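You operate a simulated robot arm through the tools that you are given. There is no shell and no other tool. Be economical: measure what you need, move in short steps, check, and stop when the job is done.

You are at the controls of a simulated robot arm. One attempt, no reset.

JOB
Plug the sink and run warm soapy water about a quarter deep.
Fine: mixer knob on red; soap from the green bottle, put back; tap off; spill no more than a splash. Set down upright: green bottle.
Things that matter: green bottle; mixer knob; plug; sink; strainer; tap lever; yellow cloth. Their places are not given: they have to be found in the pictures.

Only the result counts: the job must be done as asked and must still hold three seconds after the hand-in. Knocking over, shifting, dropping, spilling or breaking anything else fails it.

ROBOT AND FRAMES
A 7-joint arm with a two-finger parallel gripper, fixed in place. Base frame: the origin is at the foot of the arm, x ahead of it, y to its left, z up; the work surface is at about z = 692. Units: mm, degrees, N and s.
With the tool pointing down near the work surface it reaches from about 100 to 880 mm from the base axis. Its first joint turns from -115.0 to 115.0 degrees. Payload 3.91 kg.
The TCP is the grasp point between the finger pads, 30 mm short of the fingertips. In the tool frame z runs along the fingers and y along their closing line. The gripper opens to 110 mm. The fingers are 20 mm wide and 10 mm thick; the gripper's body (48 by 112 mm) begins 55 mm behind the TCP.
Orientation is that of the tool frame in the base frame, as a unit quaternion [w, x, y, z]. With the fingers straight down and closing along the base's y, the tool's x points along the base's -x, its y along +y and its z along -z.

CONTROLS
- The arm moves only by the tool nudge_tool. Its argument "targets" is a list of rows, each a list of 3 entries, a list of its own where there are three numbers: the opening, from 0 (shut) to 1 (fully open), then the shift along the tool's x, y, z in mm, then the turn, a rotation vector about the tool's x, y, z in degrees. In form: [[fingers, [x, y, z], [rx, ry, rz]], ...]. A call has 1 to 12 rows; each row is the pose to reach, as a shift and turn from the pose commanded when the call began, along the tool's axes at that moment. Each row takes 0.2 s and may step no farther than 50 mm and 8.6 degrees from the row before; otherwise, or with a gripper value out of range, the whole call is refused. Where a pose cannot be reached the arm comes as near as it can. A force on the tool above 90 N (or 10 N above the force at the start of the call, whichever is more), or a blocked arm, ends the call early, and 0.2 s more pass. The fingers move at their own pace (about 153 mm/s each) and stop on an object; they squeeze with about 24 N. The grip force told is the motor's: it shows also when the fingers shut on nothing. Time passes only in rows, and 0.2 s behind the last, so rows that repeat a pose let the fingers close. The reply holds the time, the measured pose of the TCP, the force on the tool along the base axes, the opening and the grip force, in the units named above and with some noise, with the torque about the TCP (base axes, N m) and any sound that the robot's microphone picked up.
- Cameras (640 x 400 px; columns grow to the right, rows downward): "scene" is fixed at [415.9, 508.5, 1608.5]; the picture's right is [-0.64, -0.77, 0.00], its down [-0.70, 0.58, -0.41] and it looks along [0.31, -0.26, -0.91] (base axes); focal length 268 px, centre (320, 200). "wrist" rides on the gripper at [72, 17, -103] in the tool frame; the picture's right is [-0.23, 0.97, 0.00], its down [-0.76, -0.18, -0.62] and it looks along [-0.61, -0.14, 0.78] (tool axes); focal length 222 px, centre (320, 200).
- grab_frame(camera): a new picture of that camera. No time passes.
- lift_body(by): slides the trunk up (or, below 0, down) by that many mm; the arm rides with it, the base frame stays. It gives what a move gives, with no picture.
- probe_pixels(camera, pixels): for up to 12 pixels [column, row] of the newest picture of that camera ("zoom" is the newest enlarged one), the place [x, y, z] in the base frame of the surface seen there, good to about 2 mm, but the place of the scene camera against the robot may be out by one fixed shift of up to 25 mm in any direction. No time passes.
- enlarge(camera, box): a new picture of the part [left, top, right, bottom] of that camera's present view, enlarged. No time passes.
- sign_off(): hands the job in; it is judged then, once.

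Keep the steps short. Do not move on a guess: measure, check each grasp and each placing, and mend mistakes. In all there are 80 turns and 46 pictures (those below and enlarged ones count). Leave the gripper open and the arm clear of the work at the hand-in unless told otherwise, and finish with a single line.

The tools are called after ">>>" as a command line: name --argument value ..., lists and objects as JSON in quotes. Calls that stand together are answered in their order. nudge_tool: Moves the arm, as the interface text tells. Its arguments: {"type":"object","properties":{"targets":{"type":"array"}},"required":["targets"]} The other tools are called the same way: lift_body (by) slides the trunk up or down; grab_frame (camera) takes a picture; probe_pixels (camera, pixels) gives the place of the surface under pixels of a picture; enlarge (camera, box) takes an enlarged picture of a part of a camera's view; sign_off () hands the job in.

At the start:

```text
time: 0.0
position: [525.9, 7.9, 1192.3]
tool_rot: [-0.001, 0.0, 1.0, 0.001]
contact_force: [-0.7, 0.0, 0.8]
moment: [-0.04, 0.01, 0.02]
finger_gap: 109.8
gripper_force: 0.0
trunk travel left (down, up): [-800.0, 190.0]
```

scene: 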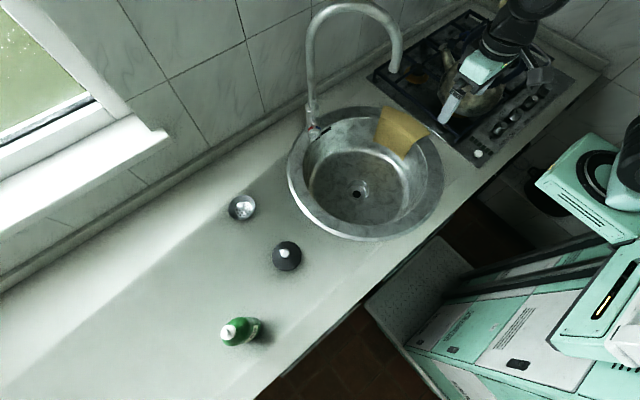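
wrist: 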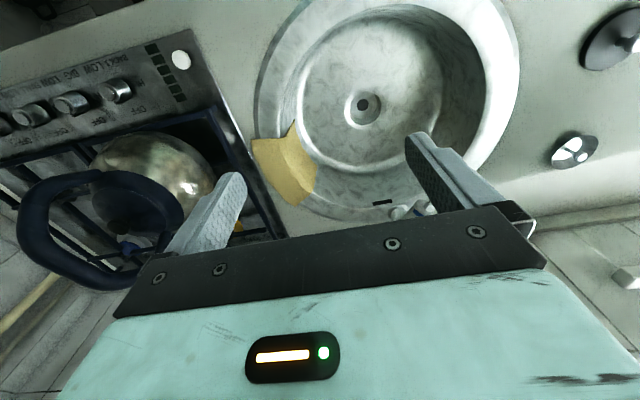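

I see the sink, its yellow cloth on the rim, the strainer or plug at (242,208) and (287,255), and the green bottle at (240,331). I'll take enlarged views to tell these apart.

>>> enlarge --camera "scene" --box '[200, 180, 320, 360]'

>>> enlarge --camera "scene" --box '[270, 0, 450, 250]'

>>> probe_pixels --camera "scene" --pixels '[[242, 208], [287, 255], [230, 331], [244, 325], [357, 193], [313, 132], [310, 105], [395, 70], [365, 8], [400, 130], [330, 225], [300, 290]]'

>>> probe_pixels --camera "wrist" --pixels '[[364, 108], [573, 152], [612, 40], [290, 160], [410, 210], [425, 207], [510, 30], [275, 60], [440, 90], [575, 190], [382, 203], [345, 105]]'

```text
2.22 times, centred on (260, 270) of scene
```

zoom: 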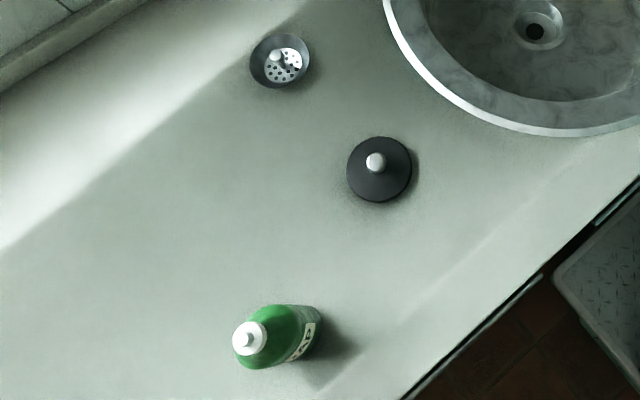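

```text
1.60 times, centred on (360, 125) of scene
```

zoom: 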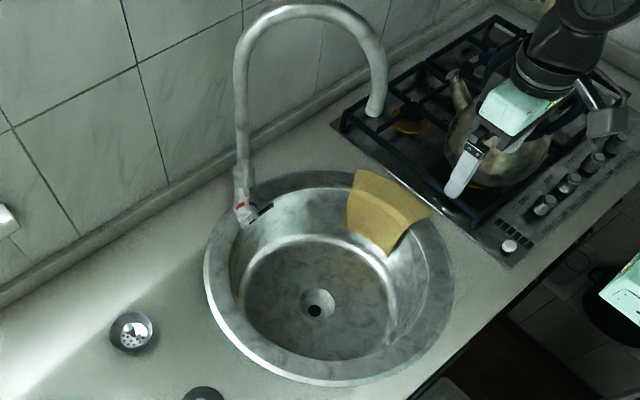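

```text
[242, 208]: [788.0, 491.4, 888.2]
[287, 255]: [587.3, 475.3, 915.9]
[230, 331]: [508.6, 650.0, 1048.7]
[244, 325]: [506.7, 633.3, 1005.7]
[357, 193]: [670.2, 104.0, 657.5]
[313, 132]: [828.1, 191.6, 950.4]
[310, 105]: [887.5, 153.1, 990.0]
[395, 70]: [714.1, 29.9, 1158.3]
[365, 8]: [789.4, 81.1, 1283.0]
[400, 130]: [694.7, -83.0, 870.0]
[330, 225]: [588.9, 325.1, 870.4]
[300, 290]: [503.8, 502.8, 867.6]
```

```text
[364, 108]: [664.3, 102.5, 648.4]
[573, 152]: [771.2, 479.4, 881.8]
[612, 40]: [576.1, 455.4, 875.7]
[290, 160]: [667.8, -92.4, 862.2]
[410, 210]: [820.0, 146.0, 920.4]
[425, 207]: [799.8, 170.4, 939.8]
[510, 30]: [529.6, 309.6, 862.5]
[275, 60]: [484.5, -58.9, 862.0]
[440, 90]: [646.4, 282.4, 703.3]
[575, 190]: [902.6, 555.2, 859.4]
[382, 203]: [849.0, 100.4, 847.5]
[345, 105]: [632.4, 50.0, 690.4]
```

The strainer is at (242,208), the plug at (287,255) with a grey knob, and the bottle stands at about (506,633). The counter is at z≈862. Next I need the tap controls close up.

>>> enlarge --camera "scene" --box '[285, 95, 345, 155]'

>>> enlarge --camera "wrist" --box '[370, 180, 450, 230]'

```text
6.67 times, centred on (315, 125) of scene
```

zoom: 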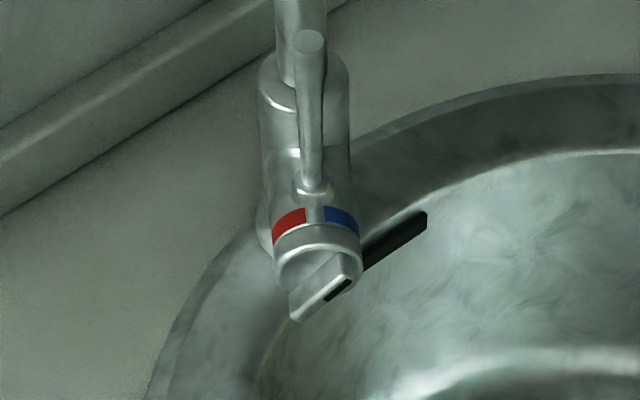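

```text
8.00 times, centred on (410, 205) of wrist
```

zoom: 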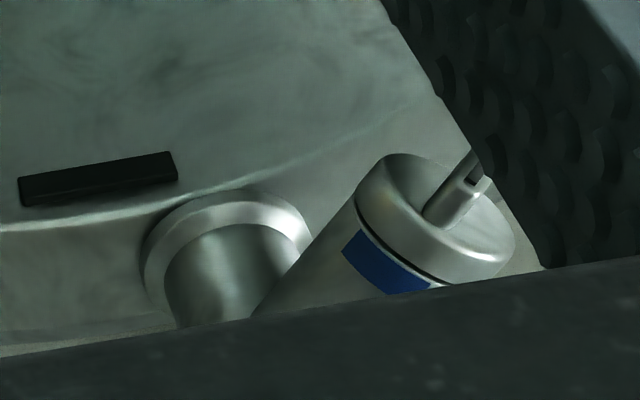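

The tap has a collar with red and blue marks, an end knob with a black-slotted tab, and a thin lever on top. I'll do the plug first: move to hover over it at about (578,465,1090).

>>> nudge_tool --targets '[[1, [-5, 45, 10], [0, 0, 0]], [1, [-10, 90, 20], [0, 0, 0]], [1, [-15, 135, 30], [0, 0, 0]], [1, [-20, 180, 40], [0, 0, 0]], [1, [-25, 225, 50], [0, 0, 0]], [1, [-30, 270, 60], [0, 0, 0]], [1, [-35, 315, 70], [0, 0, 0]], [1, [-40, 360, 80], [0, 0, 0]], [1, [-45, 405, 90], [0, 0, 0]], [1, [-50, 450, 100], [0, 0, 0]], [1, [-50, 450, 100], [0, 0, 0]]]'

>>> grab_frame --camera "wrist"

```text
time: 2.4
position: [574.6, 461.1, 1091.3]
tool_rot: [0.0, 0.0, 1.0, -0.002]
contact_force: [-1.0, 0.6, 0.0]
moment: [0.03, 0.02, 0.01]
finger_gap: 110.1
gripper_force: 0.0
trunk travel left (down, up): [-800.0, 190.0]
```

```text
39 pictures are left
```

wrist: 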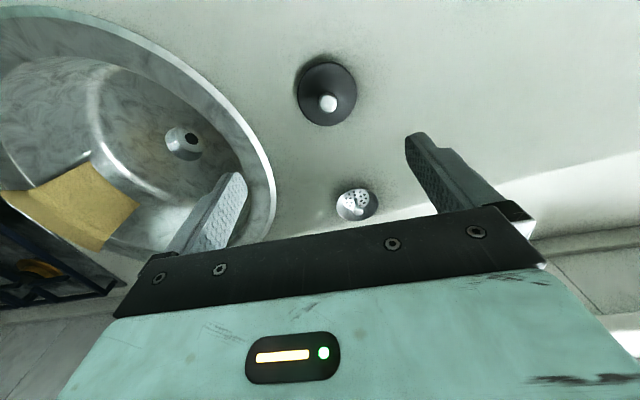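

Plug knob at (328,103) is clear, and the strainer is at (356,204). I'll probe the knob, disc, drain and surroundings.

>>> probe_pixels --camera "wrist" --pixels '[[328, 103], [322, 103], [334, 103], [328, 96], [328, 110], [301, 95], [355, 95], [326, 64], [326, 125], [190, 138], [356, 204], [420, 60]]'

>>> enlarge --camera "wrist" --box '[270, 50, 390, 130]'

>>> enlarge --camera "wrist" --box '[130, 100, 250, 180]'

```text
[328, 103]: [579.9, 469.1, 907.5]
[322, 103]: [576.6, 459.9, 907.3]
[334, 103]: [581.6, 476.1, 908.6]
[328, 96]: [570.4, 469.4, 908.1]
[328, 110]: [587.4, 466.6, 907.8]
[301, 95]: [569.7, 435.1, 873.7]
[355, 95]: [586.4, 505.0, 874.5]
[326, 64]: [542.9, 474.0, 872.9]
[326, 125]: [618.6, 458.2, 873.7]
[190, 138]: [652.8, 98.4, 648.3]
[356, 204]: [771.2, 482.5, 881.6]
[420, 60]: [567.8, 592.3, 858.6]
```

```text
5.00 times, centred on (330, 90) of wrist
```

zoom: 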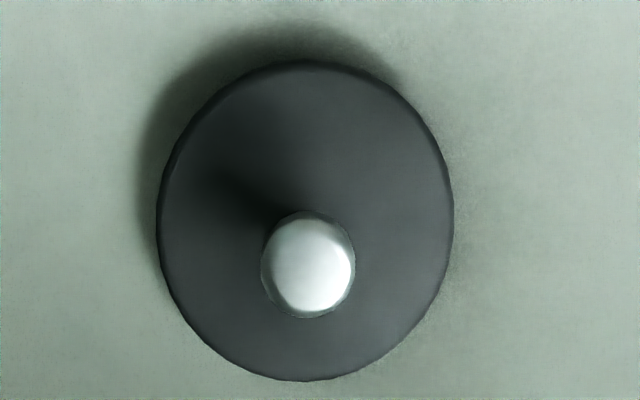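

```text
5.00 times, centred on (190, 140) of wrist
```

zoom: 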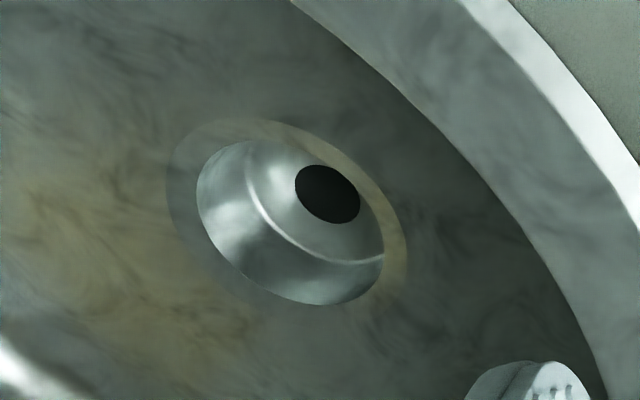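

The knob centre is about (579,468), top z 908, disc top z 874. I'll go down with the fingers astride the knob (tips at about z 880), close in later rows, and probe the drain rim on the zoom as well.

>>> probe_pixels --camera "zoom" --pixels '[[198, 190], [382, 260], [320, 305], [250, 140], [327, 195], [180, 170], [400, 250], [310, 230], [120, 300], [480, 330]]'

>>> nudge_tool --targets '[[0.6, [-4, 7, 40], [0, 0, 0]], [0.6, [-4, 7, 80], [0, 0, 0]], [0.6, [-4, 7, 120], [0, 0, 0]], [0.6, [-4, 7, 150], [0, 0, 0]], [0.6, [-4, 7, 170], [0, 0, 0]], [0.6, [-4, 7, 181], [0, 0, 0]], [0.6, [-4, 7, 181], [0, 0, 0]], [0, [-4, 7, 181], [0, 0, 0]], [0, [-4, 7, 181], [0, 0, 0]], [0, [-4, 7, 181], [0, 0, 0]]]'

```text
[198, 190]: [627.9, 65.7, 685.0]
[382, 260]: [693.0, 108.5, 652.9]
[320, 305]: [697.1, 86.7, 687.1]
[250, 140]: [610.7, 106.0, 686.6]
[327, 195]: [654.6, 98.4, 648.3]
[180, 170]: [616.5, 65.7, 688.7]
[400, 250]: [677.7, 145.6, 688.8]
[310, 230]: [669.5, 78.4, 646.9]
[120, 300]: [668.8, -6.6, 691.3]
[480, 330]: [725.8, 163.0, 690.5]
```

```text
time: 4.6
position: [581.0, 466.1, 911.2]
tool_rot: [0.0, 0.0, 1.0, 0.001]
contact_force: [0.1, 1.1, -0.1]
moment: [0.02, 0.03, 0.0]
finger_gap: 22.5
gripper_force: 24.0
trunk travel left (down, up): [-800.0, 190.0]
```

Plug is gripped (gap 22.5). Fitted drain centre is about (655,101), rim z≈687. I'll lift 60 mm, carry it to around (650,220,970), and look at the drain from there.

>>> nudge_tool --targets '[[0, [0, 0, -30], [0, 0, 0]], [0, [0, 0, -60], [0, 0, 0]], [0, [-11, -40, -60], [0, 0, 0]], [0, [-22, -80, -60], [0, 0, 0]], [0, [-35, -120, -60], [0, 0, 0]], [0, [-46, -160, -60], [0, 0, 0]], [0, [-58, -200, -60], [0, 0, 0]], [0, [-69, -240, -60], [0, 0, 0]], [0, [-69, -240, -60], [0, 0, 0]]]'

>>> grab_frame --camera "wrist"

```text
time: 6.6
position: [651.0, 224.5, 970.8]
tool_rot: [-0.001, 0.001, 1.0, 0.0]
contact_force: [0.0, 1.0, -0.4]
moment: [-0.01, 0.03, 0.02]
finger_gap: 22.3
gripper_force: 23.6
trunk travel left (down, up): [-800.0, 190.0]
```

```text
36 pictures are left
```

wrist: 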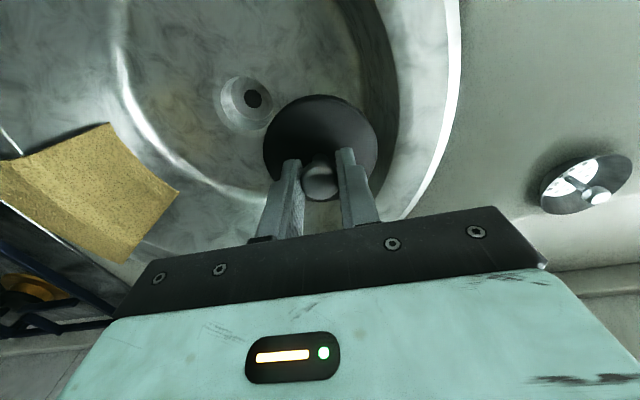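

The drain is visible at (250,102). I'll enlarge it and probe its rim.

>>> enlarge --camera "wrist" --box '[200, 60, 400, 210]'

>>> probe_pixels --camera "wrist" --pixels '[[253, 100], [247, 99], [259, 99], [253, 92], [253, 107], [223, 102], [240, 78], [232, 120], [270, 90], [228, 85]]'

```text
2.67 times, centred on (300, 135) of wrist
```

zoom: 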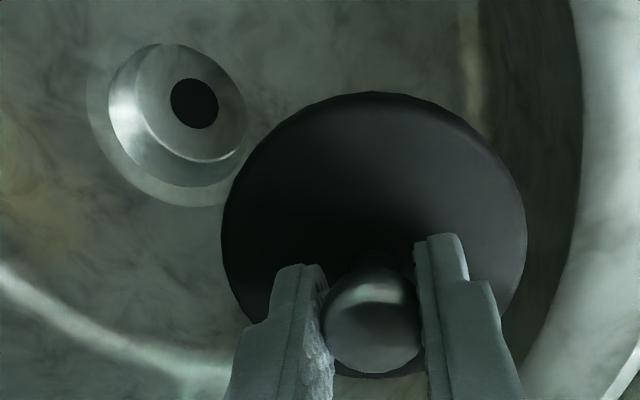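

```text
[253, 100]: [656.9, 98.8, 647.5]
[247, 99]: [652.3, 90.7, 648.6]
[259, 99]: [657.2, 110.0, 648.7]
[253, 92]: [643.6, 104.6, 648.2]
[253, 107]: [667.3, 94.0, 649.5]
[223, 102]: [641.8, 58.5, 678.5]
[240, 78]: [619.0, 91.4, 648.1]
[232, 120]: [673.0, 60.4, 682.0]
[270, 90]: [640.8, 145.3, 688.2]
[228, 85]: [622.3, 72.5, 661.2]
```

The drain hole centre is about (656,100), recess radius ≈43 and floor z≈648; the plug radius is ≈38. I'll move over it and go down to TCP z≈770.

>>> nudge_tool --targets '[[0, [-3, -42, 0], [0, 0, 0]], [0, [-5, -84, 0], [0, 0, 0]], [0, [-5, -124, 0], [0, 0, 0]], [0, [-5, -124.5, 45], [0, 0, 0]], [0, [-5, -124.5, 90], [0, 0, 0]], [0, [-5, -124.5, 135], [0, 0, 0]], [0, [-5, -124.5, 180], [0, 0, 0]], [0, [-5, -124.5, 200], [0, 0, 0]], [0, [-5, -124.5, 200], [0, 0, 0]]]'

>>> grab_frame --camera "wrist"

```text
time: 8.6
position: [657.3, 98.0, 773.9]
tool_rot: [0.0, 0.0, 1.0, 0.0]
contact_force: [0.6, -0.3, 0.4]
moment: [-0.03, 0.0, -0.01]
finger_gap: 22.2
gripper_force: 24.3
trunk travel left (down, up): [-800.0, 190.0]
```

```text
34 pictures are left
```

wrist: 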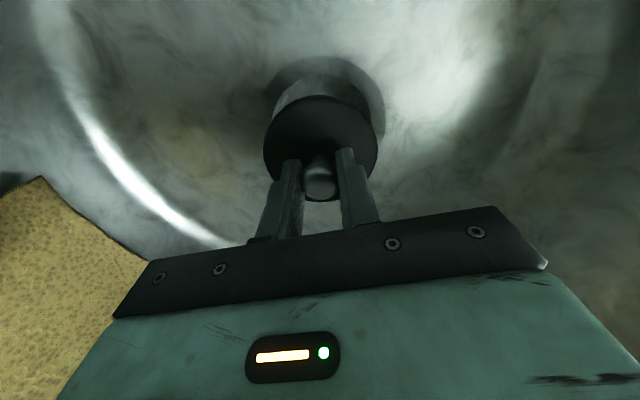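

The plug is lined up over the recess. I'll descend in small steps towards TCP z≈700, reading the force.

>>> nudge_tool --targets '[[0, [0, 0, 25], [0, 0, 0]], [0, [0, 0, 45], [0, 0, 0]], [0, [0, 0, 55], [0, 0, 0]], [0, [0, 0, 62], [0, 0, 0]], [0, [0, 0, 62], [0, 0, 0]]]'

```text
time: 9.8
position: [655.3, 99.2, 708.0]
tool_rot: [0.001, 0.001, 1.0, 0.0]
contact_force: [0.3, 0.7, -0.8]
moment: [0.01, 0.01, -0.02]
finger_gap: 22.5
gripper_force: 23.8
trunk travel left (down, up): [-800.0, 190.0]
```

No contact at z 708, so the plug is already inside the recess. I'll continue in fine steps.

>>> nudge_tool --targets '[[0, [0, 0, 3], [0, 0, 0]], [0, [0, 0, 6], [0, 0, 0]], [0, [0, 0, 8], [0, 0, 0]], [0, [0, 0, 10], [0, 0, 0]], [0, [0, 0, 10], [0, 0, 0]]]'

```text
time: 11.0
position: [655.0, 101.5, 699.1]
tool_rot: [0.0, -0.001, 1.0, 0.0]
contact_force: [0.0, 0.5, -0.9]
moment: [0.0, -0.01, -0.01]
finger_gap: 22.3
gripper_force: 24.2
trunk travel left (down, up): [-800.0, 190.0]
```

>>> nudge_tool --targets '[[0, [0, 0, 2], [0, 0, 0]], [0, [0, 0, 4], [0, 0, 0]], [0, [0, 0, 5], [0, 0, 0]], [0, [0, 0, 5], [0, 0, 0]]]'

```text
time: 12.0
position: [655.7, 102.3, 697.8]
tool_rot: [0.001, 0.0, 1.0, 0.001]
contact_force: [-4.1, 0.1, 40.2]
moment: [0.01, 0.01, 0.0]
finger_gap: 22.7
gripper_force: 23.5
trunk travel left (down, up): [-800.0, 190.0]
```

Firm seating: 40 N at z≈698, which matches the recess floor. I'll release with a small opening and back straight up.

>>> nudge_tool --targets '[[0, [0, 0, 1], [0, 0, 0]], [0.38, [0, 0, 1], [0, 0, 0]], [0.38, [0, 0, 1], [0, 0, 0]], [0.38, [0, 0, -20], [0, 0, 0]], [0.38, [0, 0, -60], [0, 0, 0]], [0.38, [0, 0, -105], [0, 0, 0]], [0.6, [0, 0, -150], [0, 0, 0]], [0.6, [0, 0, -195], [0, 0, 0]], [0.6, [0, 0, -240], [0, 0, 0]], [0.6, [0, 0, -240], [0, 0, 0]]]'

>>> grab_frame --camera "wrist"

```text
time: 14.2
position: [655.1, 100.2, 934.6]
tool_rot: [-0.001, 0.0, 1.0, 0.0]
contact_force: [0.3, -0.3, 0.0]
moment: [-0.01, 0.01, -0.02]
finger_gap: 66.1
gripper_force: 0.0
trunk travel left (down, up): [-800.0, 190.0]
```

```text
33 pictures are left
```

wrist: 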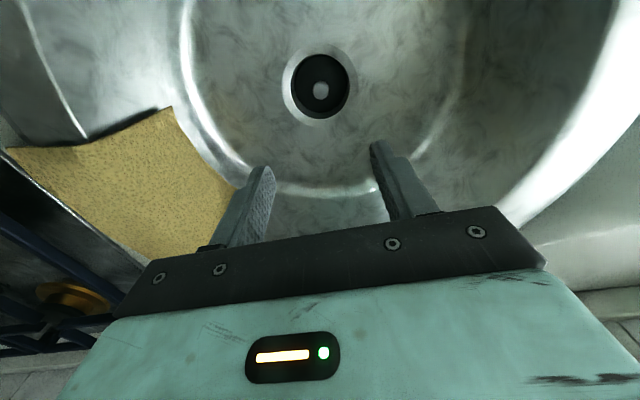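

The plug sits in the drain at (322,90), centred. Now for the tap geometry: an enlarged scene view with probes, and a scene picture to calibrate the offset.

>>> grab_frame --camera "scene"

>>> enlarge --camera "scene" --box '[288, 95, 348, 155]'

```text
32 pictures are left
```

scene: 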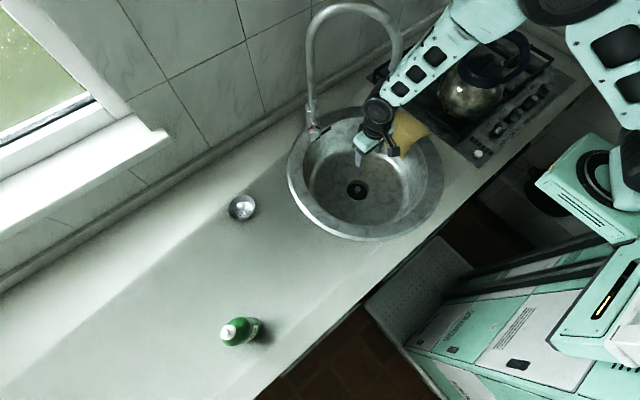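

```text
6.67 times, centred on (318, 125) of scene
```

zoom: 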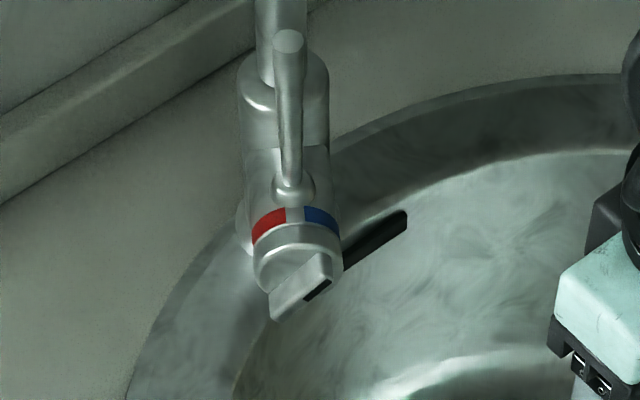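

>>> probe_pixels --camera "zoom" --pixels '[[288, 42], [290, 100], [292, 150], [294, 190], [270, 225], [320, 217], [300, 235], [295, 250], [318, 292], [280, 305], [300, 280], [322, 265]]'

>>> probe_pixels --camera "scene" --pixels '[[357, 186], [242, 208], [230, 331], [237, 328], [312, 80], [403, 55], [228, 330], [248, 331], [254, 322], [246, 341], [330, 225], [238, 322]]'

>>> probe_pixels --camera "zoom" --pixels '[[250, 90], [320, 90], [285, 130], [240, 200], [335, 170], [270, 265], [330, 282], [305, 298], [272, 318], [245, 130], [326, 130], [280, 10]]'

```text
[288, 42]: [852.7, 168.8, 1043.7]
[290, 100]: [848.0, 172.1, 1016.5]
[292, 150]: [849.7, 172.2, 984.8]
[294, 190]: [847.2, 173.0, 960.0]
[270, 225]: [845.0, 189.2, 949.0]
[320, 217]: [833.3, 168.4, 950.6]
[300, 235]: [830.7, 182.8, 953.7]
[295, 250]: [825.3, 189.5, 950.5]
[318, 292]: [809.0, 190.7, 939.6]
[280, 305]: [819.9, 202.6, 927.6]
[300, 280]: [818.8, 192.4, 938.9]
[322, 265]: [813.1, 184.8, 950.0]
```

```text
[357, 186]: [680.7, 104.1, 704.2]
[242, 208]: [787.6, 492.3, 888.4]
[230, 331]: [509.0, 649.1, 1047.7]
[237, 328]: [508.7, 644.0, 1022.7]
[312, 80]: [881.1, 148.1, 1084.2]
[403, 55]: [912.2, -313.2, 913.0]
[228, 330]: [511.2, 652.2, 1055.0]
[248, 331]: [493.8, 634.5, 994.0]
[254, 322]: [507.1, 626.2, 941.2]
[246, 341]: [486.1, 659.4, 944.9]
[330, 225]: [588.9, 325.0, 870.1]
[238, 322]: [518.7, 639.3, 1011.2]
```

```text
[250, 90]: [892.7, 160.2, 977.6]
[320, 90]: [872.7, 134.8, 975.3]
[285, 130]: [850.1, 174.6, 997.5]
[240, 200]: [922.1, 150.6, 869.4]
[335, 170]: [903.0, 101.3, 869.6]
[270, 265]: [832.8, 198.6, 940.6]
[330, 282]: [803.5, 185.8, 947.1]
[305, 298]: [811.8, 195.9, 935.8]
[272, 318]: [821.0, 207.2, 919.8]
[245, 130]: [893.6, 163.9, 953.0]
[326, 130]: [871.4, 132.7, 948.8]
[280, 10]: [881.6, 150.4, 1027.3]
```

In the scene picture the forearm passes close to the spout end near (398,65). Before moving I need to see that clearance.

>>> enlarge --camera "scene" --box '[300, 0, 560, 170]'

>>> probe_pixels --camera "scene" --pixels '[[395, 95], [410, 75], [430, 55], [450, 35], [480, 20], [398, 60], [400, 50], [397, 70], [380, 100], [375, 115], [520, 10], [590, 20]]'

```text
2.35 times, centred on (430, 85) of scene
```

zoom: 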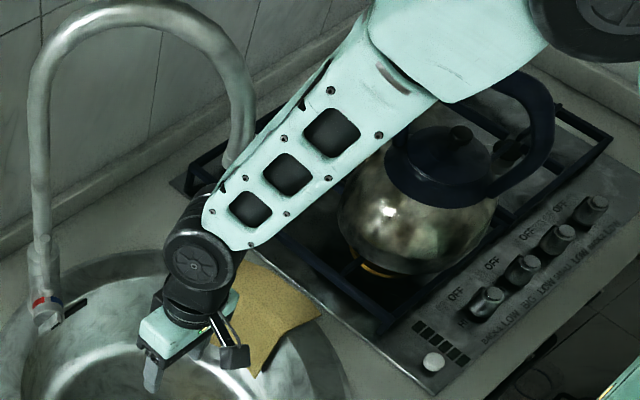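

```text
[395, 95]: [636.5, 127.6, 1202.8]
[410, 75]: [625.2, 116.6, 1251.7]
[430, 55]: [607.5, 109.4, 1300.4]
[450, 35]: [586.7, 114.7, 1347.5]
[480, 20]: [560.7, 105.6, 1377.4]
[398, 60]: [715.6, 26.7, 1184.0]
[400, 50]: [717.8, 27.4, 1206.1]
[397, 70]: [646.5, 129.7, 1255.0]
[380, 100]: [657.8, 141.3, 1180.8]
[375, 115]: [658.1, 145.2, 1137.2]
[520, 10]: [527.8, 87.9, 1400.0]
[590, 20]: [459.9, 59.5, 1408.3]
```

Forearm stays on the base side of the spout with about 60 mm to spare. I'll move first to +y, then forward, yawing +33° so the fingers close across the tap knob face. I stop in front of it at about (755,221,1000).

>>> nudge_tool --targets '[[0.6, [0, 40, -22], [0, 0, 0]], [0.6, [0, 80, -44], [0, 0, 8]], [0.6, [0, 121, -66], [0, 0, 16]], [0.6, [-35, 121, -66], [0, 0, 24]], [0.6, [-70, 121, -66], [0, 0, 30]], [0.6, [-100, 121, -66], [0, 0, 33.5]], [0.6, [-100, 121, -66], [0, 0, 33.5]]]'

>>> grab_frame --camera "wrist"

```text
time: 15.8
position: [753.8, 219.7, 998.9]
tool_rot: [0.0, 0.289, 0.957, 0.0]
contact_force: [-0.3, -0.4, -0.1]
moment: [0.0, 0.0, 0.0]
finger_gap: 66.2
gripper_force: 0.1
trunk travel left (down, up): [-800.0, 190.0]
```

```text
29 pictures are left
```

wrist: 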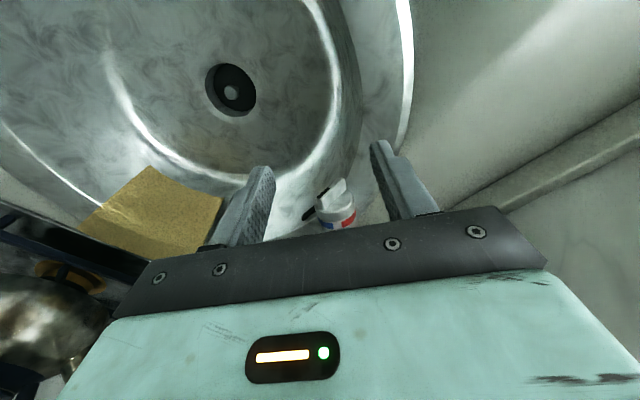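

The knob is between the fingers at (335,205). I'll enlarge it and probe.

>>> enlarge --camera "wrist" --box '[295, 170, 375, 230]'

>>> probe_pixels --camera "wrist" --pixels '[[343, 182], [343, 188], [338, 190], [332, 196], [326, 201], [322, 208], [319, 213], [348, 208], [330, 212], [327, 226], [347, 222], [310, 213]]'

```text
6.67 times, centred on (335, 200) of wrist
```

zoom: 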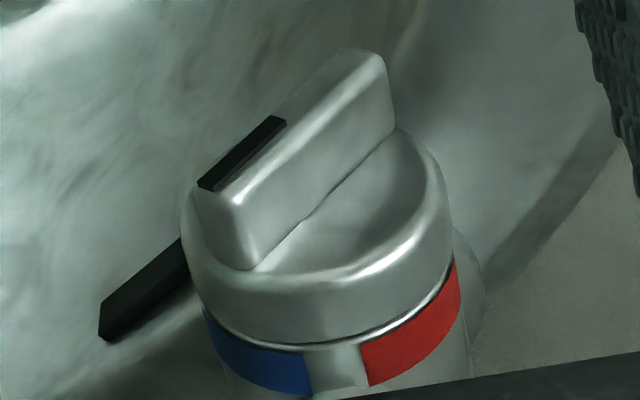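

```text
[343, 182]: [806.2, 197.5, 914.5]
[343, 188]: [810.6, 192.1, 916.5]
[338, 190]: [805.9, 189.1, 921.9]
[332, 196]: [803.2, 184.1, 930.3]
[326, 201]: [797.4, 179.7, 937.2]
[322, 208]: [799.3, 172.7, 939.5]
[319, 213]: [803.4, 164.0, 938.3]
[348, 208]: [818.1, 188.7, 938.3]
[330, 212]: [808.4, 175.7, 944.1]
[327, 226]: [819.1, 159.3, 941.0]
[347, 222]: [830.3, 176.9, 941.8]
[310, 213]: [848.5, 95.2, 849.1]
```

The bar on the knob runs at 45°, its black pointer end towards blue. I'll probe its corners precisely on the zoom.

>>> probe_pixels --camera "zoom" --pixels '[[355, 60], [380, 75], [240, 195], [210, 195], [300, 140], [320, 100], [250, 262], [220, 240], [390, 130], [435, 190], [190, 230], [320, 320]]'

```text
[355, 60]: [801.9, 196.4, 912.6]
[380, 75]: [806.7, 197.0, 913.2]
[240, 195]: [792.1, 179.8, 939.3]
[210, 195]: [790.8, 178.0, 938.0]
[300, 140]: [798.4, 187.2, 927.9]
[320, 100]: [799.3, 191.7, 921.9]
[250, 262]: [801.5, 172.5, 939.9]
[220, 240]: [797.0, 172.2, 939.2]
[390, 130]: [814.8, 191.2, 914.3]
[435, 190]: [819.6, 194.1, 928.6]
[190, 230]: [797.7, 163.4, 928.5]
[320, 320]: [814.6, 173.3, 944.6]
```

Knob centre: h≈597 along the face, z≈926; the bar stands 13 mm off the face. I'll straddle the pointer end with a 26 mm gap: over it first, then down so the tips are at z≈931.

>>> nudge_tool --targets '[[0.236, [-25, -5, 0], [0, 0, 0]], [0.236, [-54.6, -10.9, 0], [0, 0, 0]], [0.236, [-54.6, -10.9, 0], [0, 0, 0]], [0.236, [-54.6, -10.9, 20], [0, 0, 0]], [0.236, [-54.6, -10.9, 38], [0, 0, 0]], [0.236, [-54.6, -10.9, 38], [0, 0, 0]]]'

>>> enlarge --camera "wrist" --box '[260, 120, 400, 220]'

```text
time: 17.1
position: [803.1, 181.9, 981.1]
tool_rot: [0.014, 0.288, 0.957, 0.009]
contact_force: [-8.6, -3.7, 35.8]
moment: [-0.53, -1.76, -0.29]
finger_gap: 26.2
gripper_force: 0.1
trunk travel left (down, up): [-800.0, 190.0]
stopped in row 6: the force on the tool passed its limit at 95 N (the readings are from after the stop); the commanded pose is now the measured one
```

```text
4.00 times, centred on (330, 170) of wrist
```

zoom: 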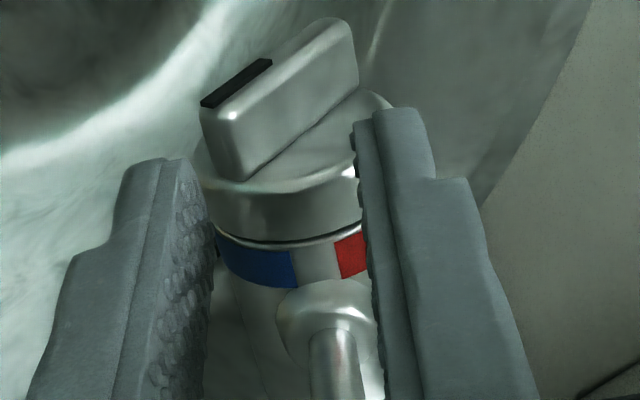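

Contact: the fingertips came down on the knob's collar, too far back; the knob hasn't turned. I'll back up 20 mm and look again.

>>> nudge_tool --targets '[[0.236, [0, 0, -12], [0, 0, 0]], [0.236, [0, 0, -22], [0, 0, 0]], [0.236, [0, 0, -22], [0, 0, 0]]]'

>>> enlarge --camera "wrist" --box '[260, 120, 400, 220]'

```text
time: 17.9
position: [799.6, 179.3, 996.5]
tool_rot: [0.008, 0.289, 0.957, 0.005]
contact_force: [-1.1, 0.4, 0.6]
moment: [0.0, 0.01, 0.01]
finger_gap: 26.0
gripper_force: 0.0
trunk travel left (down, up): [-800.0, 190.0]
```

```text
4.00 times, centred on (330, 170) of wrist
```

zoom: 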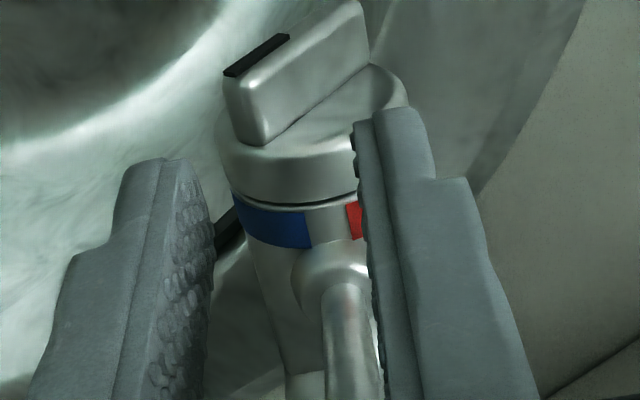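

>>> probe_pixels --camera "zoom" --pixels '[[400, 112], [365, 125], [150, 165], [180, 165], [240, 85], [350, 5], [265, 140], [290, 190], [280, 230], [330, 265], [340, 300], [350, 350]]'

```text
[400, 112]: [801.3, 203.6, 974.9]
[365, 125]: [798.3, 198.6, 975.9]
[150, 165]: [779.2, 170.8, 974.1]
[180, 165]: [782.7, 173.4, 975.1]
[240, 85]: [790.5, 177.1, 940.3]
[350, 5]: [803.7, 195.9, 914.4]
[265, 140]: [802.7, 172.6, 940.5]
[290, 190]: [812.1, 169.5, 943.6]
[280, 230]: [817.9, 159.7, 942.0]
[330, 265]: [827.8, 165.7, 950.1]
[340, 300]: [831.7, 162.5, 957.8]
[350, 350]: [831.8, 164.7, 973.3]
```

The tips are at n≈-565 (back edge against the knob face at -574) and h≈593. I'll shift 8 mm outward and 4 mm towards blue, then come down in small steps.

>>> nudge_tool --targets '[[0.236, [8, -4, 0], [0, 0, 0]], [0.236, [8, -4, 0], [0, 0, 0]], [0.236, [8, -4, 15], [0, 0, 0]], [0.236, [8, -4, 28], [0, 0, 0]], [0.236, [8, -4, 28], [0, 0, 0]]]'

>>> enlarge --camera "wrist" --box '[260, 110, 400, 210]'

>>> probe_pixels --camera "zoom" --pixels '[[400, 152], [365, 165], [150, 205], [180, 205], [205, 140], [230, 150], [300, 60], [240, 200]]'

```text
time: 19.1
position: [791.3, 183.6, 968.4]
tool_rot: [0.008, 0.29, 0.957, 0.006]
contact_force: [-0.3, -0.3, 0.0]
moment: [-0.02, 0.01, 0.02]
finger_gap: 25.9
gripper_force: 0.1
trunk travel left (down, up): [-800.0, 190.0]
```

```text
4.00 times, centred on (330, 160) of wrist
```

zoom: 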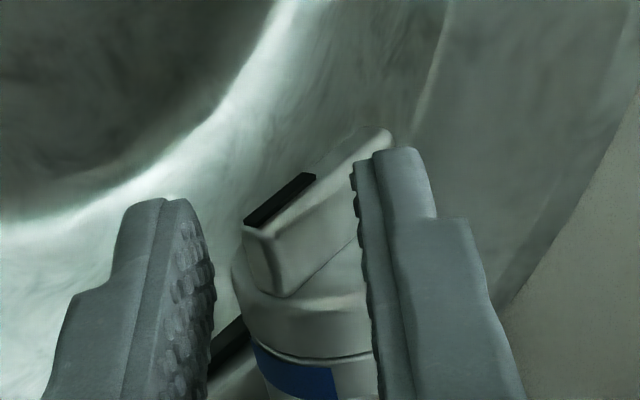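

```text
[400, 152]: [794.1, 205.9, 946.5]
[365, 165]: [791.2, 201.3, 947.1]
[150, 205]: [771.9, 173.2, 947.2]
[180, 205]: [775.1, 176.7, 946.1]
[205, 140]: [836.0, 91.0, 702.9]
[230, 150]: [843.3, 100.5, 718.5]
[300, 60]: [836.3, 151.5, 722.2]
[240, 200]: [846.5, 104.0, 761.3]
```

Fingers straddle the pointer end with tips at z≈946 and no contact. I'll go 15 mm lower, then push 15 mm towards red (+y tool).

>>> nudge_tool --targets '[[0.236, [0, 0, 8], [0, 0, 0]], [0.236, [0, 0, 15], [0, 0, 0]], [0.236, [0, 4, 15], [0, 0, 0]], [0.236, [0, 8, 15], [0, 0, 0]], [0.236, [0, 12, 15], [0, 0, 0]], [0.236, [0, 15, 15], [0, 0, 0]], [0.236, [0, 15, 15], [0, 0, 0]]]'

>>> enlarge --camera "wrist" --box '[260, 110, 400, 210]'

```text
time: 20.7
position: [801.0, 194.5, 954.1]
tool_rot: [0.008, 0.289, 0.957, 0.006]
contact_force: [-9.5, 2.5, 0.2]
moment: [-0.11, -0.54, -0.22]
finger_gap: 26.0
gripper_force: 0.2
trunk travel left (down, up): [-800.0, 190.0]
```

```text
4.00 times, centred on (330, 160) of wrist
```

zoom: 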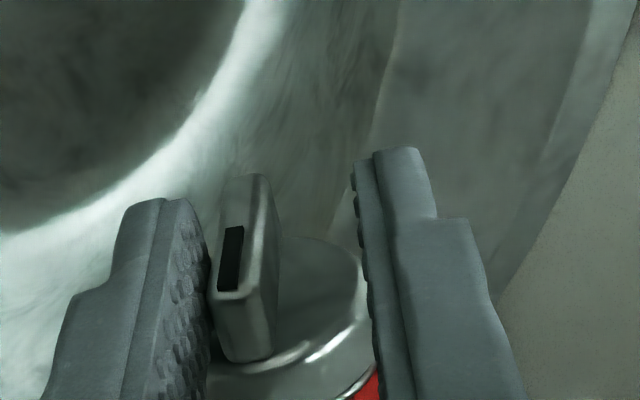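

The bar is now about vertical. I'll raise 6 mm and push 9 mm further towards red.

>>> nudge_tool --targets '[[0.236, [0, 0, -6], [0, 0, 0]], [0.236, [0, 3, -6], [0, 0, 0]], [0.236, [0, 6, -6], [0, 0, 0]], [0.236, [0, 9, -6], [0, 0, 0]], [0.236, [0, 9, -6], [0, 0, 0]]]'

>>> enlarge --camera "wrist" --box '[260, 110, 400, 210]'

```text
time: 21.9
position: [805.6, 200.7, 959.9]
tool_rot: [0.009, 0.29, 0.957, 0.005]
contact_force: [-20.9, -9.6, 5.3]
moment: [-0.38, -0.42, -0.61]
finger_gap: 32.3
gripper_force: 6.0
trunk travel left (down, up): [-800.0, 190.0]
```

```text
4.00 times, centred on (330, 160) of wrist
```

zoom: 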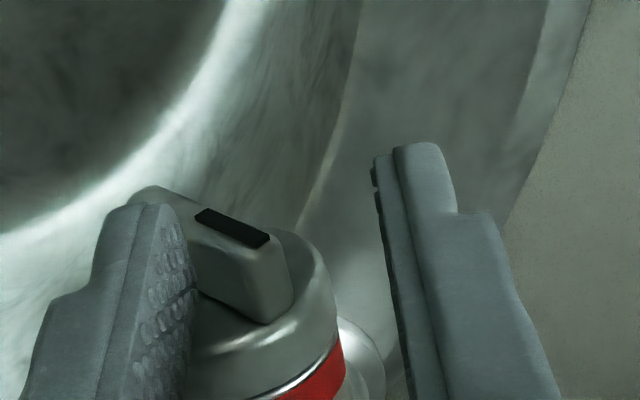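

The pointer is now towards red, and the 23 N resistance suggests a stop. I'll back off in −y a little, lift clear, and look.

>>> nudge_tool --targets '[[0.3, [0, -6, 0], [0, 0, 0]], [0.3, [0, -6, -20], [0, 0, 0]], [0.3, [20, -6, -45], [0, 0, 0]], [0.3, [50, -6, -55], [0, 0, 0]], [0.3, [50, -6, -55], [0, 0, 0]]]'

>>> enlarge --camera "wrist" --box '[285, 170, 385, 230]'

```text
time: 23.1
position: [760.3, 224.1, 1015.5]
tool_rot: [0.01, 0.29, 0.957, 0.006]
contact_force: [-0.2, -0.9, 0.4]
moment: [0.02, 0.02, 0.01]
finger_gap: 33.0
gripper_force: 0.0
trunk travel left (down, up): [-800.0, 190.0]
```

```text
6.40 times, centred on (335, 200) of wrist
```

zoom: 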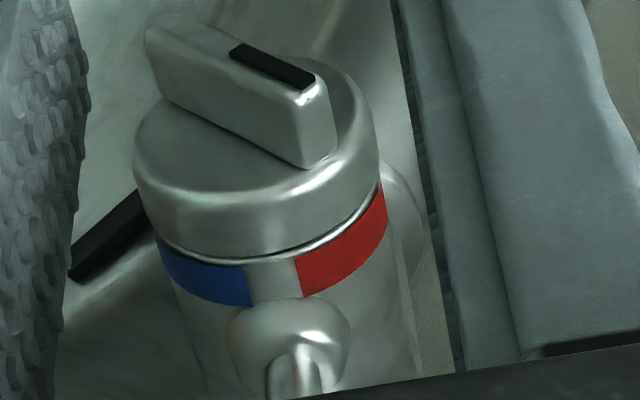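

>>> probe_pixels --camera "zoom" --pixels '[[180, 30], [240, 58], [285, 82], [312, 88], [200, 35], [320, 250], [205, 275], [345, 240], [295, 365], [290, 345]]'

```text
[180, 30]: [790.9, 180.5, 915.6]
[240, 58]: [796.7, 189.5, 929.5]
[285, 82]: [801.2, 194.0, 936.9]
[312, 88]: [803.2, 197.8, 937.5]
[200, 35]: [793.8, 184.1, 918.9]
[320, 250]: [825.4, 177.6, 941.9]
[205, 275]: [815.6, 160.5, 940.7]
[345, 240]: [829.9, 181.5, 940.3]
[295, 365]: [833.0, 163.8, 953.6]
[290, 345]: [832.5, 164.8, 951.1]
```

The pointer is at 44° towards red: the knob is on red. Now the lever. The column stands close behind it, so I'll tilt the hand 30° (fingers pointing down and forward) at a safe spot and look.

>>> nudge_tool --targets '[[0.3, [10, 0, -10], [0, -8, 0]], [0.3, [20, 0, -25], [0, -16, 0]], [0.3, [20, 0, -35], [0, -24, 0]], [0.3, [20, 0, -35], [0, -30, 0]], [0.3, [20, 0, -35], [0, -30, 0]]]'

>>> grab_frame --camera "wrist"

```text
time: 24.3
position: [742.0, 235.1, 1050.1]
tool_rot: [0.256, 0.282, 0.922, -0.071]
contact_force: [0.2, -0.5, -0.3]
moment: [0.0, 0.01, 0.0]
finger_gap: 33.0
gripper_force: 0.1
trunk travel left (down, up): [-800.0, 190.0]
```

```text
21 pictures are left
```

wrist: 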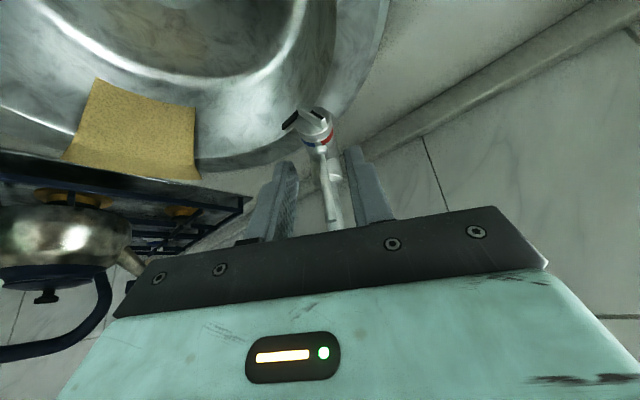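

The lever runs from (322,150) to (336,225) in the picture. Probing it along its length.

>>> probe_pixels --camera "wrist" --pixels '[[321, 152], [324, 165], [326, 178], [329, 192], [332, 205], [335, 218], [336, 225], [340, 190], [344, 210], [315, 150], [337, 158], [352, 178]]'

```text
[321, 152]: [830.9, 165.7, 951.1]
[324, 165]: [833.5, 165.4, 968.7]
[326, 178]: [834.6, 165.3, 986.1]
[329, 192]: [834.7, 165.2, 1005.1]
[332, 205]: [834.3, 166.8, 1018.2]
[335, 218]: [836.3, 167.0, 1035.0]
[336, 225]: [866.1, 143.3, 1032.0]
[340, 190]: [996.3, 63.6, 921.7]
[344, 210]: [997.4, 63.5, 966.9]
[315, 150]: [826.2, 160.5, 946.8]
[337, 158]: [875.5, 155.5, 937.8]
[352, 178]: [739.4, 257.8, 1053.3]
```

Lever axis is about (839,163), from z 951 to 1036; column front is about 33 mm behind it. I'll advance in a straight line to straddle the lever near its top with an open gap of 33 mm.

>>> nudge_tool --targets '[[0.3, [-10, -6, 10], [0, 0, 0]], [0.3, [-35, -6, 30], [0, 0, 0]], [0.3, [-60, -6, 55], [0, 0, 0]], [0.3, [-78, -6, 72], [0, 0, 0]], [0.3, [-87, -6, 80], [0, 0, 0]], [0.3, [-87, -6, 80], [0, 0, 0]]]'

>>> grab_frame --camera "wrist"

```text
time: 25.7
position: [836.0, 164.5, 1022.9]
tool_rot: [0.256, 0.281, 0.922, -0.07]
contact_force: [-0.2, -0.4, -0.5]
moment: [0.02, 0.0, 0.02]
finger_gap: 33.0
gripper_force: 0.0
trunk travel left (down, up): [-800.0, 190.0]
```

```text
20 pictures are left
```

wrist: 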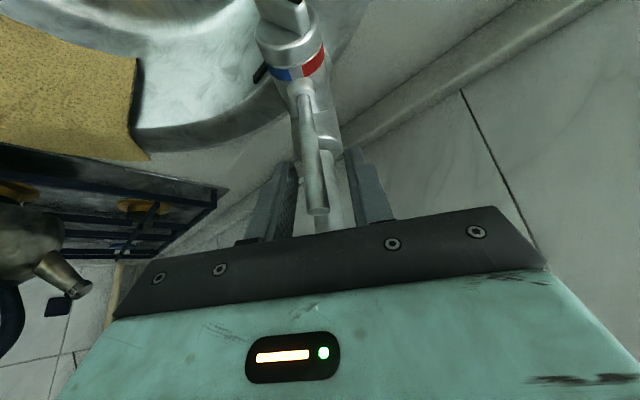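

The lever is between the fingers. I'll close on it and pull 8 mm towards the sink to feel whether it moves that way.

>>> nudge_tool --targets '[[0, [0, 0, 0], [0, 0, 0]], [0, [0, 0, 0], [0, 0, 0]], [0, [3.5, 0, -2], [0, 0, 0]], [0, [6.9, 0, -4], [0, 0, 0]]]'

```text
time: 26.7
position: [830.0, 165.0, 1022.8]
tool_rot: [0.257, 0.283, 0.921, -0.072]
contact_force: [0.9, -26.1, -3.9]
moment: [-1.69, -0.61, -0.05]
finger_gap: 11.0
gripper_force: 44.6
trunk travel left (down, up): [-800.0, 190.0]
```

It moved about 6 mm with modest resistance, plus 21 N sideways from off-centre gripping. I'll shift y −3 to relax that and pull to a total of about 16 mm.

>>> nudge_tool --targets '[[0, [0, -3, 0], [0, 0, 0]], [0, [3.5, -3, -2], [0, 0, 0]], [0, [6.9, -3, -4], [0, 0, 0]], [0, [6.9, -3, -4], [0, 0, 0]]]'

>>> enlarge --camera "wrist" --box '[220, 0, 420, 240]'

```text
time: 27.7
position: [821.4, 170.7, 1022.7]
tool_rot: [0.255, 0.281, 0.922, -0.07]
contact_force: [4.8, -19.5, -2.7]
moment: [-2.06, -0.4, -0.23]
finger_gap: 11.0
gripper_force: 45.2
trunk travel left (down, up): [-800.0, 190.0]
```

```text
1.67 times, centred on (320, 120) of wrist
```

zoom: 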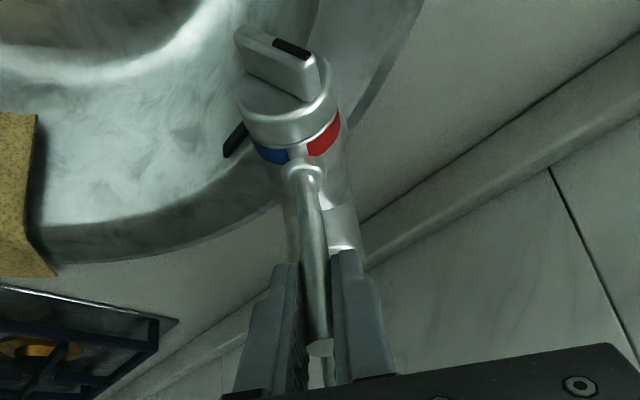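

>>> probe_pixels --camera "zoom" --pixels '[[308, 180], [310, 200], [312, 225], [314, 250], [316, 280], [318, 310], [319, 335], [320, 347]]'

>>> enlarge --camera "scene" --box '[290, 20, 440, 240]'

```text
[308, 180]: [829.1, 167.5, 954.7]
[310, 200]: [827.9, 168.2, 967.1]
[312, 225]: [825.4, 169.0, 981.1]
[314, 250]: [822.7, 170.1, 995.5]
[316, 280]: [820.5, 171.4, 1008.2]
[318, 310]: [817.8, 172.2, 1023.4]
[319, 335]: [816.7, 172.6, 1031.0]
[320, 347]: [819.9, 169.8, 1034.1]
```

```text
1.82 times, centred on (365, 130) of scene
```

zoom: 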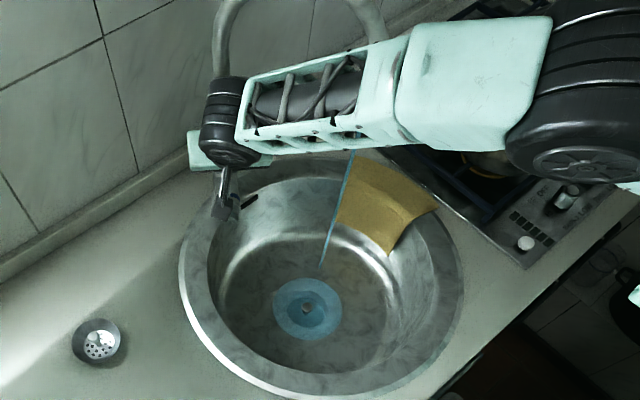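

Pulling forward opens it: a thin stream runs into the sink and water is pooling (310,310). I'll open it a bit more (12 mm further), wait, and check the level.

>>> nudge_tool --targets '[[0, [4, -2, -1.5], [0, 0, 0]], [0, [8, -2, -3], [0, 0, 0]], [0, [12, -2, -4], [0, 0, 0]], [0, [12, -2, -4], [0, 0, 0]], [0, [12, -2, -4], [0, 0, 0]], [0, [12, -2, -4], [0, 0, 0]], [0, [12, -2, -4], [0, 0, 0]], [0, [12, -2, -4], [0, 0, 0]]]'

>>> enlarge --camera "scene" --box '[290, 20, 440, 240]'

>>> probe_pixels --camera "zoom" --pixels '[[290, 310], [330, 310], [310, 330], [310, 350], [270, 290], [350, 330], [365, 300], [250, 310]]'

```text
time: 29.5
position: [810.2, 178.4, 1020.5]
tool_rot: [0.256, 0.28, 0.923, -0.069]
contact_force: [16.8, 5.1, 3.4]
moment: [-1.72, -0.25, -0.27]
finger_gap: 11.0
gripper_force: 45.3
trunk travel left (down, up): [-800.0, 190.0]
```

```text
1.82 times, centred on (365, 130) of scene
```

zoom: 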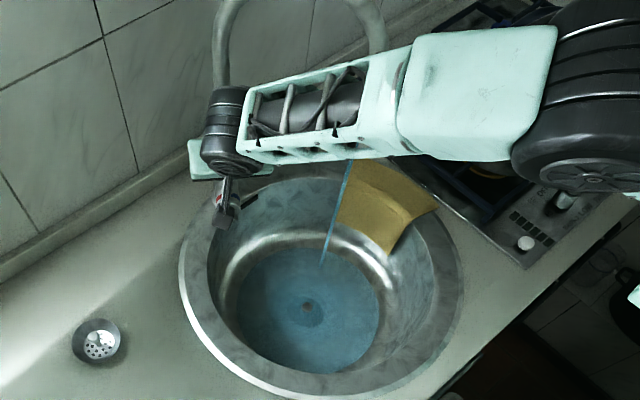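

```text
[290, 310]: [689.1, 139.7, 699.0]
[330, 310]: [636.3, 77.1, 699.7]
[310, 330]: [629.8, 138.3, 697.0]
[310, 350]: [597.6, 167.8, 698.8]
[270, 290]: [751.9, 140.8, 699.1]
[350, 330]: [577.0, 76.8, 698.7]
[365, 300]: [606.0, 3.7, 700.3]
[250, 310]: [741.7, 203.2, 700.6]
```

The floor is now just covered. I'll hold about 2 s more and measure again.

>>> nudge_tool --targets '[[0, [0, 0, 0], [0, 0, 0]], [0, [0, 0, 0], [0, 0, 0]], [0, [0, 0, 0], [0, 0, 0]], [0, [0, 0, 0], [0, 0, 0]], [0, [0, 0, 0], [0, 0, 0]], [0, [0, 0, 0], [0, 0, 0]], [0, [0, 0, 0], [0, 0, 0]], [0, [0, 0, 0], [0, 0, 0]], [0, [0, 0, 0], [0, 0, 0]]]'

>>> enlarge --camera "scene" --box '[290, 20, 440, 240]'

>>> probe_pixels --camera "zoom" --pixels '[[290, 310], [330, 310], [310, 330], [310, 350], [270, 290], [350, 330], [230, 310], [222, 310], [385, 300], [390, 310], [310, 372], [310, 380]]'

```text
time: 31.5
position: [810.0, 179.2, 1020.1]
tool_rot: [0.257, 0.28, 0.922, -0.069]
contact_force: [15.1, 17.9, 8.1]
moment: [-1.28, 0.21, -0.21]
finger_gap: 10.8
gripper_force: 44.9
trunk travel left (down, up): [-800.0, 190.0]
```

```text
1.82 times, centred on (365, 130) of scene
```

zoom: 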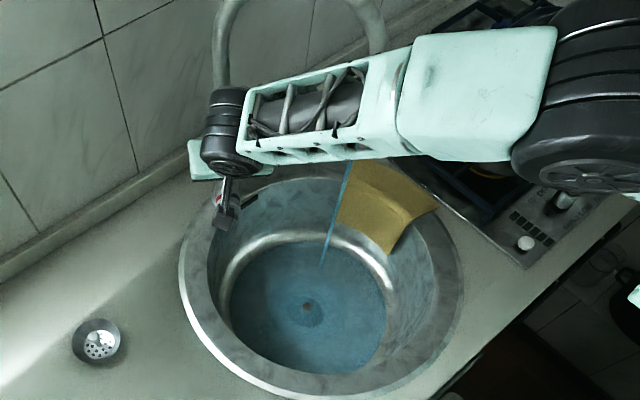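

```text
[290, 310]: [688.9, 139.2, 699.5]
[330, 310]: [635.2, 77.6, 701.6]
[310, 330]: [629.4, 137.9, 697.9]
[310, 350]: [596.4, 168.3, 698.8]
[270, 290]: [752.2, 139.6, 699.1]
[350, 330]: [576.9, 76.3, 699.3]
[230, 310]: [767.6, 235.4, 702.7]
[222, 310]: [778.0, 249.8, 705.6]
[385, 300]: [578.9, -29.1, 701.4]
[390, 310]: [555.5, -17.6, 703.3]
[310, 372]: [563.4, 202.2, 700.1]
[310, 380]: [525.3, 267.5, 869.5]
```

Water covers the floor and is rising slowly, perhaps 2 mm/s. I'll open the lever about 12° more along its arc and run 2 s.

>>> nudge_tool --targets '[[0, [5, 1, 0], [0, 0, 0]], [0, [10, 1, 0], [0, 0, 0]], [0, [14.6, 1, 0], [0, 0, 0]], [0, [14.6, 1, 0], [0, 0, 0]], [0, [14.6, 1, 0], [0, 0, 0]], [0, [14.6, 1, 0], [0, 0, 0]], [0, [14.6, 1, 0], [0, 0, 0]], [0, [14.6, 1, 0], [0, 0, 0]], [0, [14.6, 1, 0], [0, 0, 0]], [0, [14.6, 1, 0], [0, 0, 0]], [0, [14.6, 1, 0], [0, 0, 0]], [0, [14.6, 1, 0], [0, 0, 0]]]'

>>> enlarge --camera "scene" --box '[290, 20, 440, 240]'

>>> probe_pixels --camera "zoom" --pixels '[[310, 330], [230, 310], [222, 310], [215, 310], [218, 318], [390, 310], [396, 310], [400, 300], [310, 372], [310, 376], [224, 330], [385, 350]]'

```text
time: 34.1
position: [798.8, 187.6, 1013.8]
tool_rot: [0.257, 0.28, 0.922, -0.07]
contact_force: [12.1, 9.2, 17.8]
moment: [-1.71, -0.33, -0.43]
finger_gap: 11.0
gripper_force: 44.7
trunk travel left (down, up): [-800.0, 190.0]
```

```text
1.82 times, centred on (365, 130) of scene
```

zoom: 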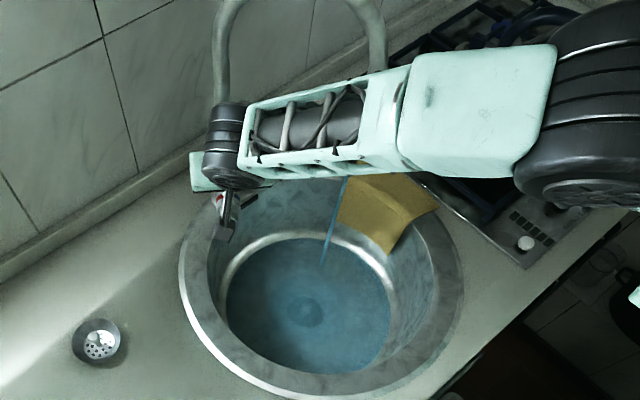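

```text
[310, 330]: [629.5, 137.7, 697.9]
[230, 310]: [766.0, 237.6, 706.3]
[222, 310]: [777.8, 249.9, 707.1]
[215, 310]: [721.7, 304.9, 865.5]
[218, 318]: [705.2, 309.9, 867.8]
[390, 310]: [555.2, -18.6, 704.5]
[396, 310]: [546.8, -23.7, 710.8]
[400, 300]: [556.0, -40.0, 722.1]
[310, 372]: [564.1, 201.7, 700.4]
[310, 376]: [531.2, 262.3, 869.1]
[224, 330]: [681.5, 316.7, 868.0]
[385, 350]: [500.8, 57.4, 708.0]
```

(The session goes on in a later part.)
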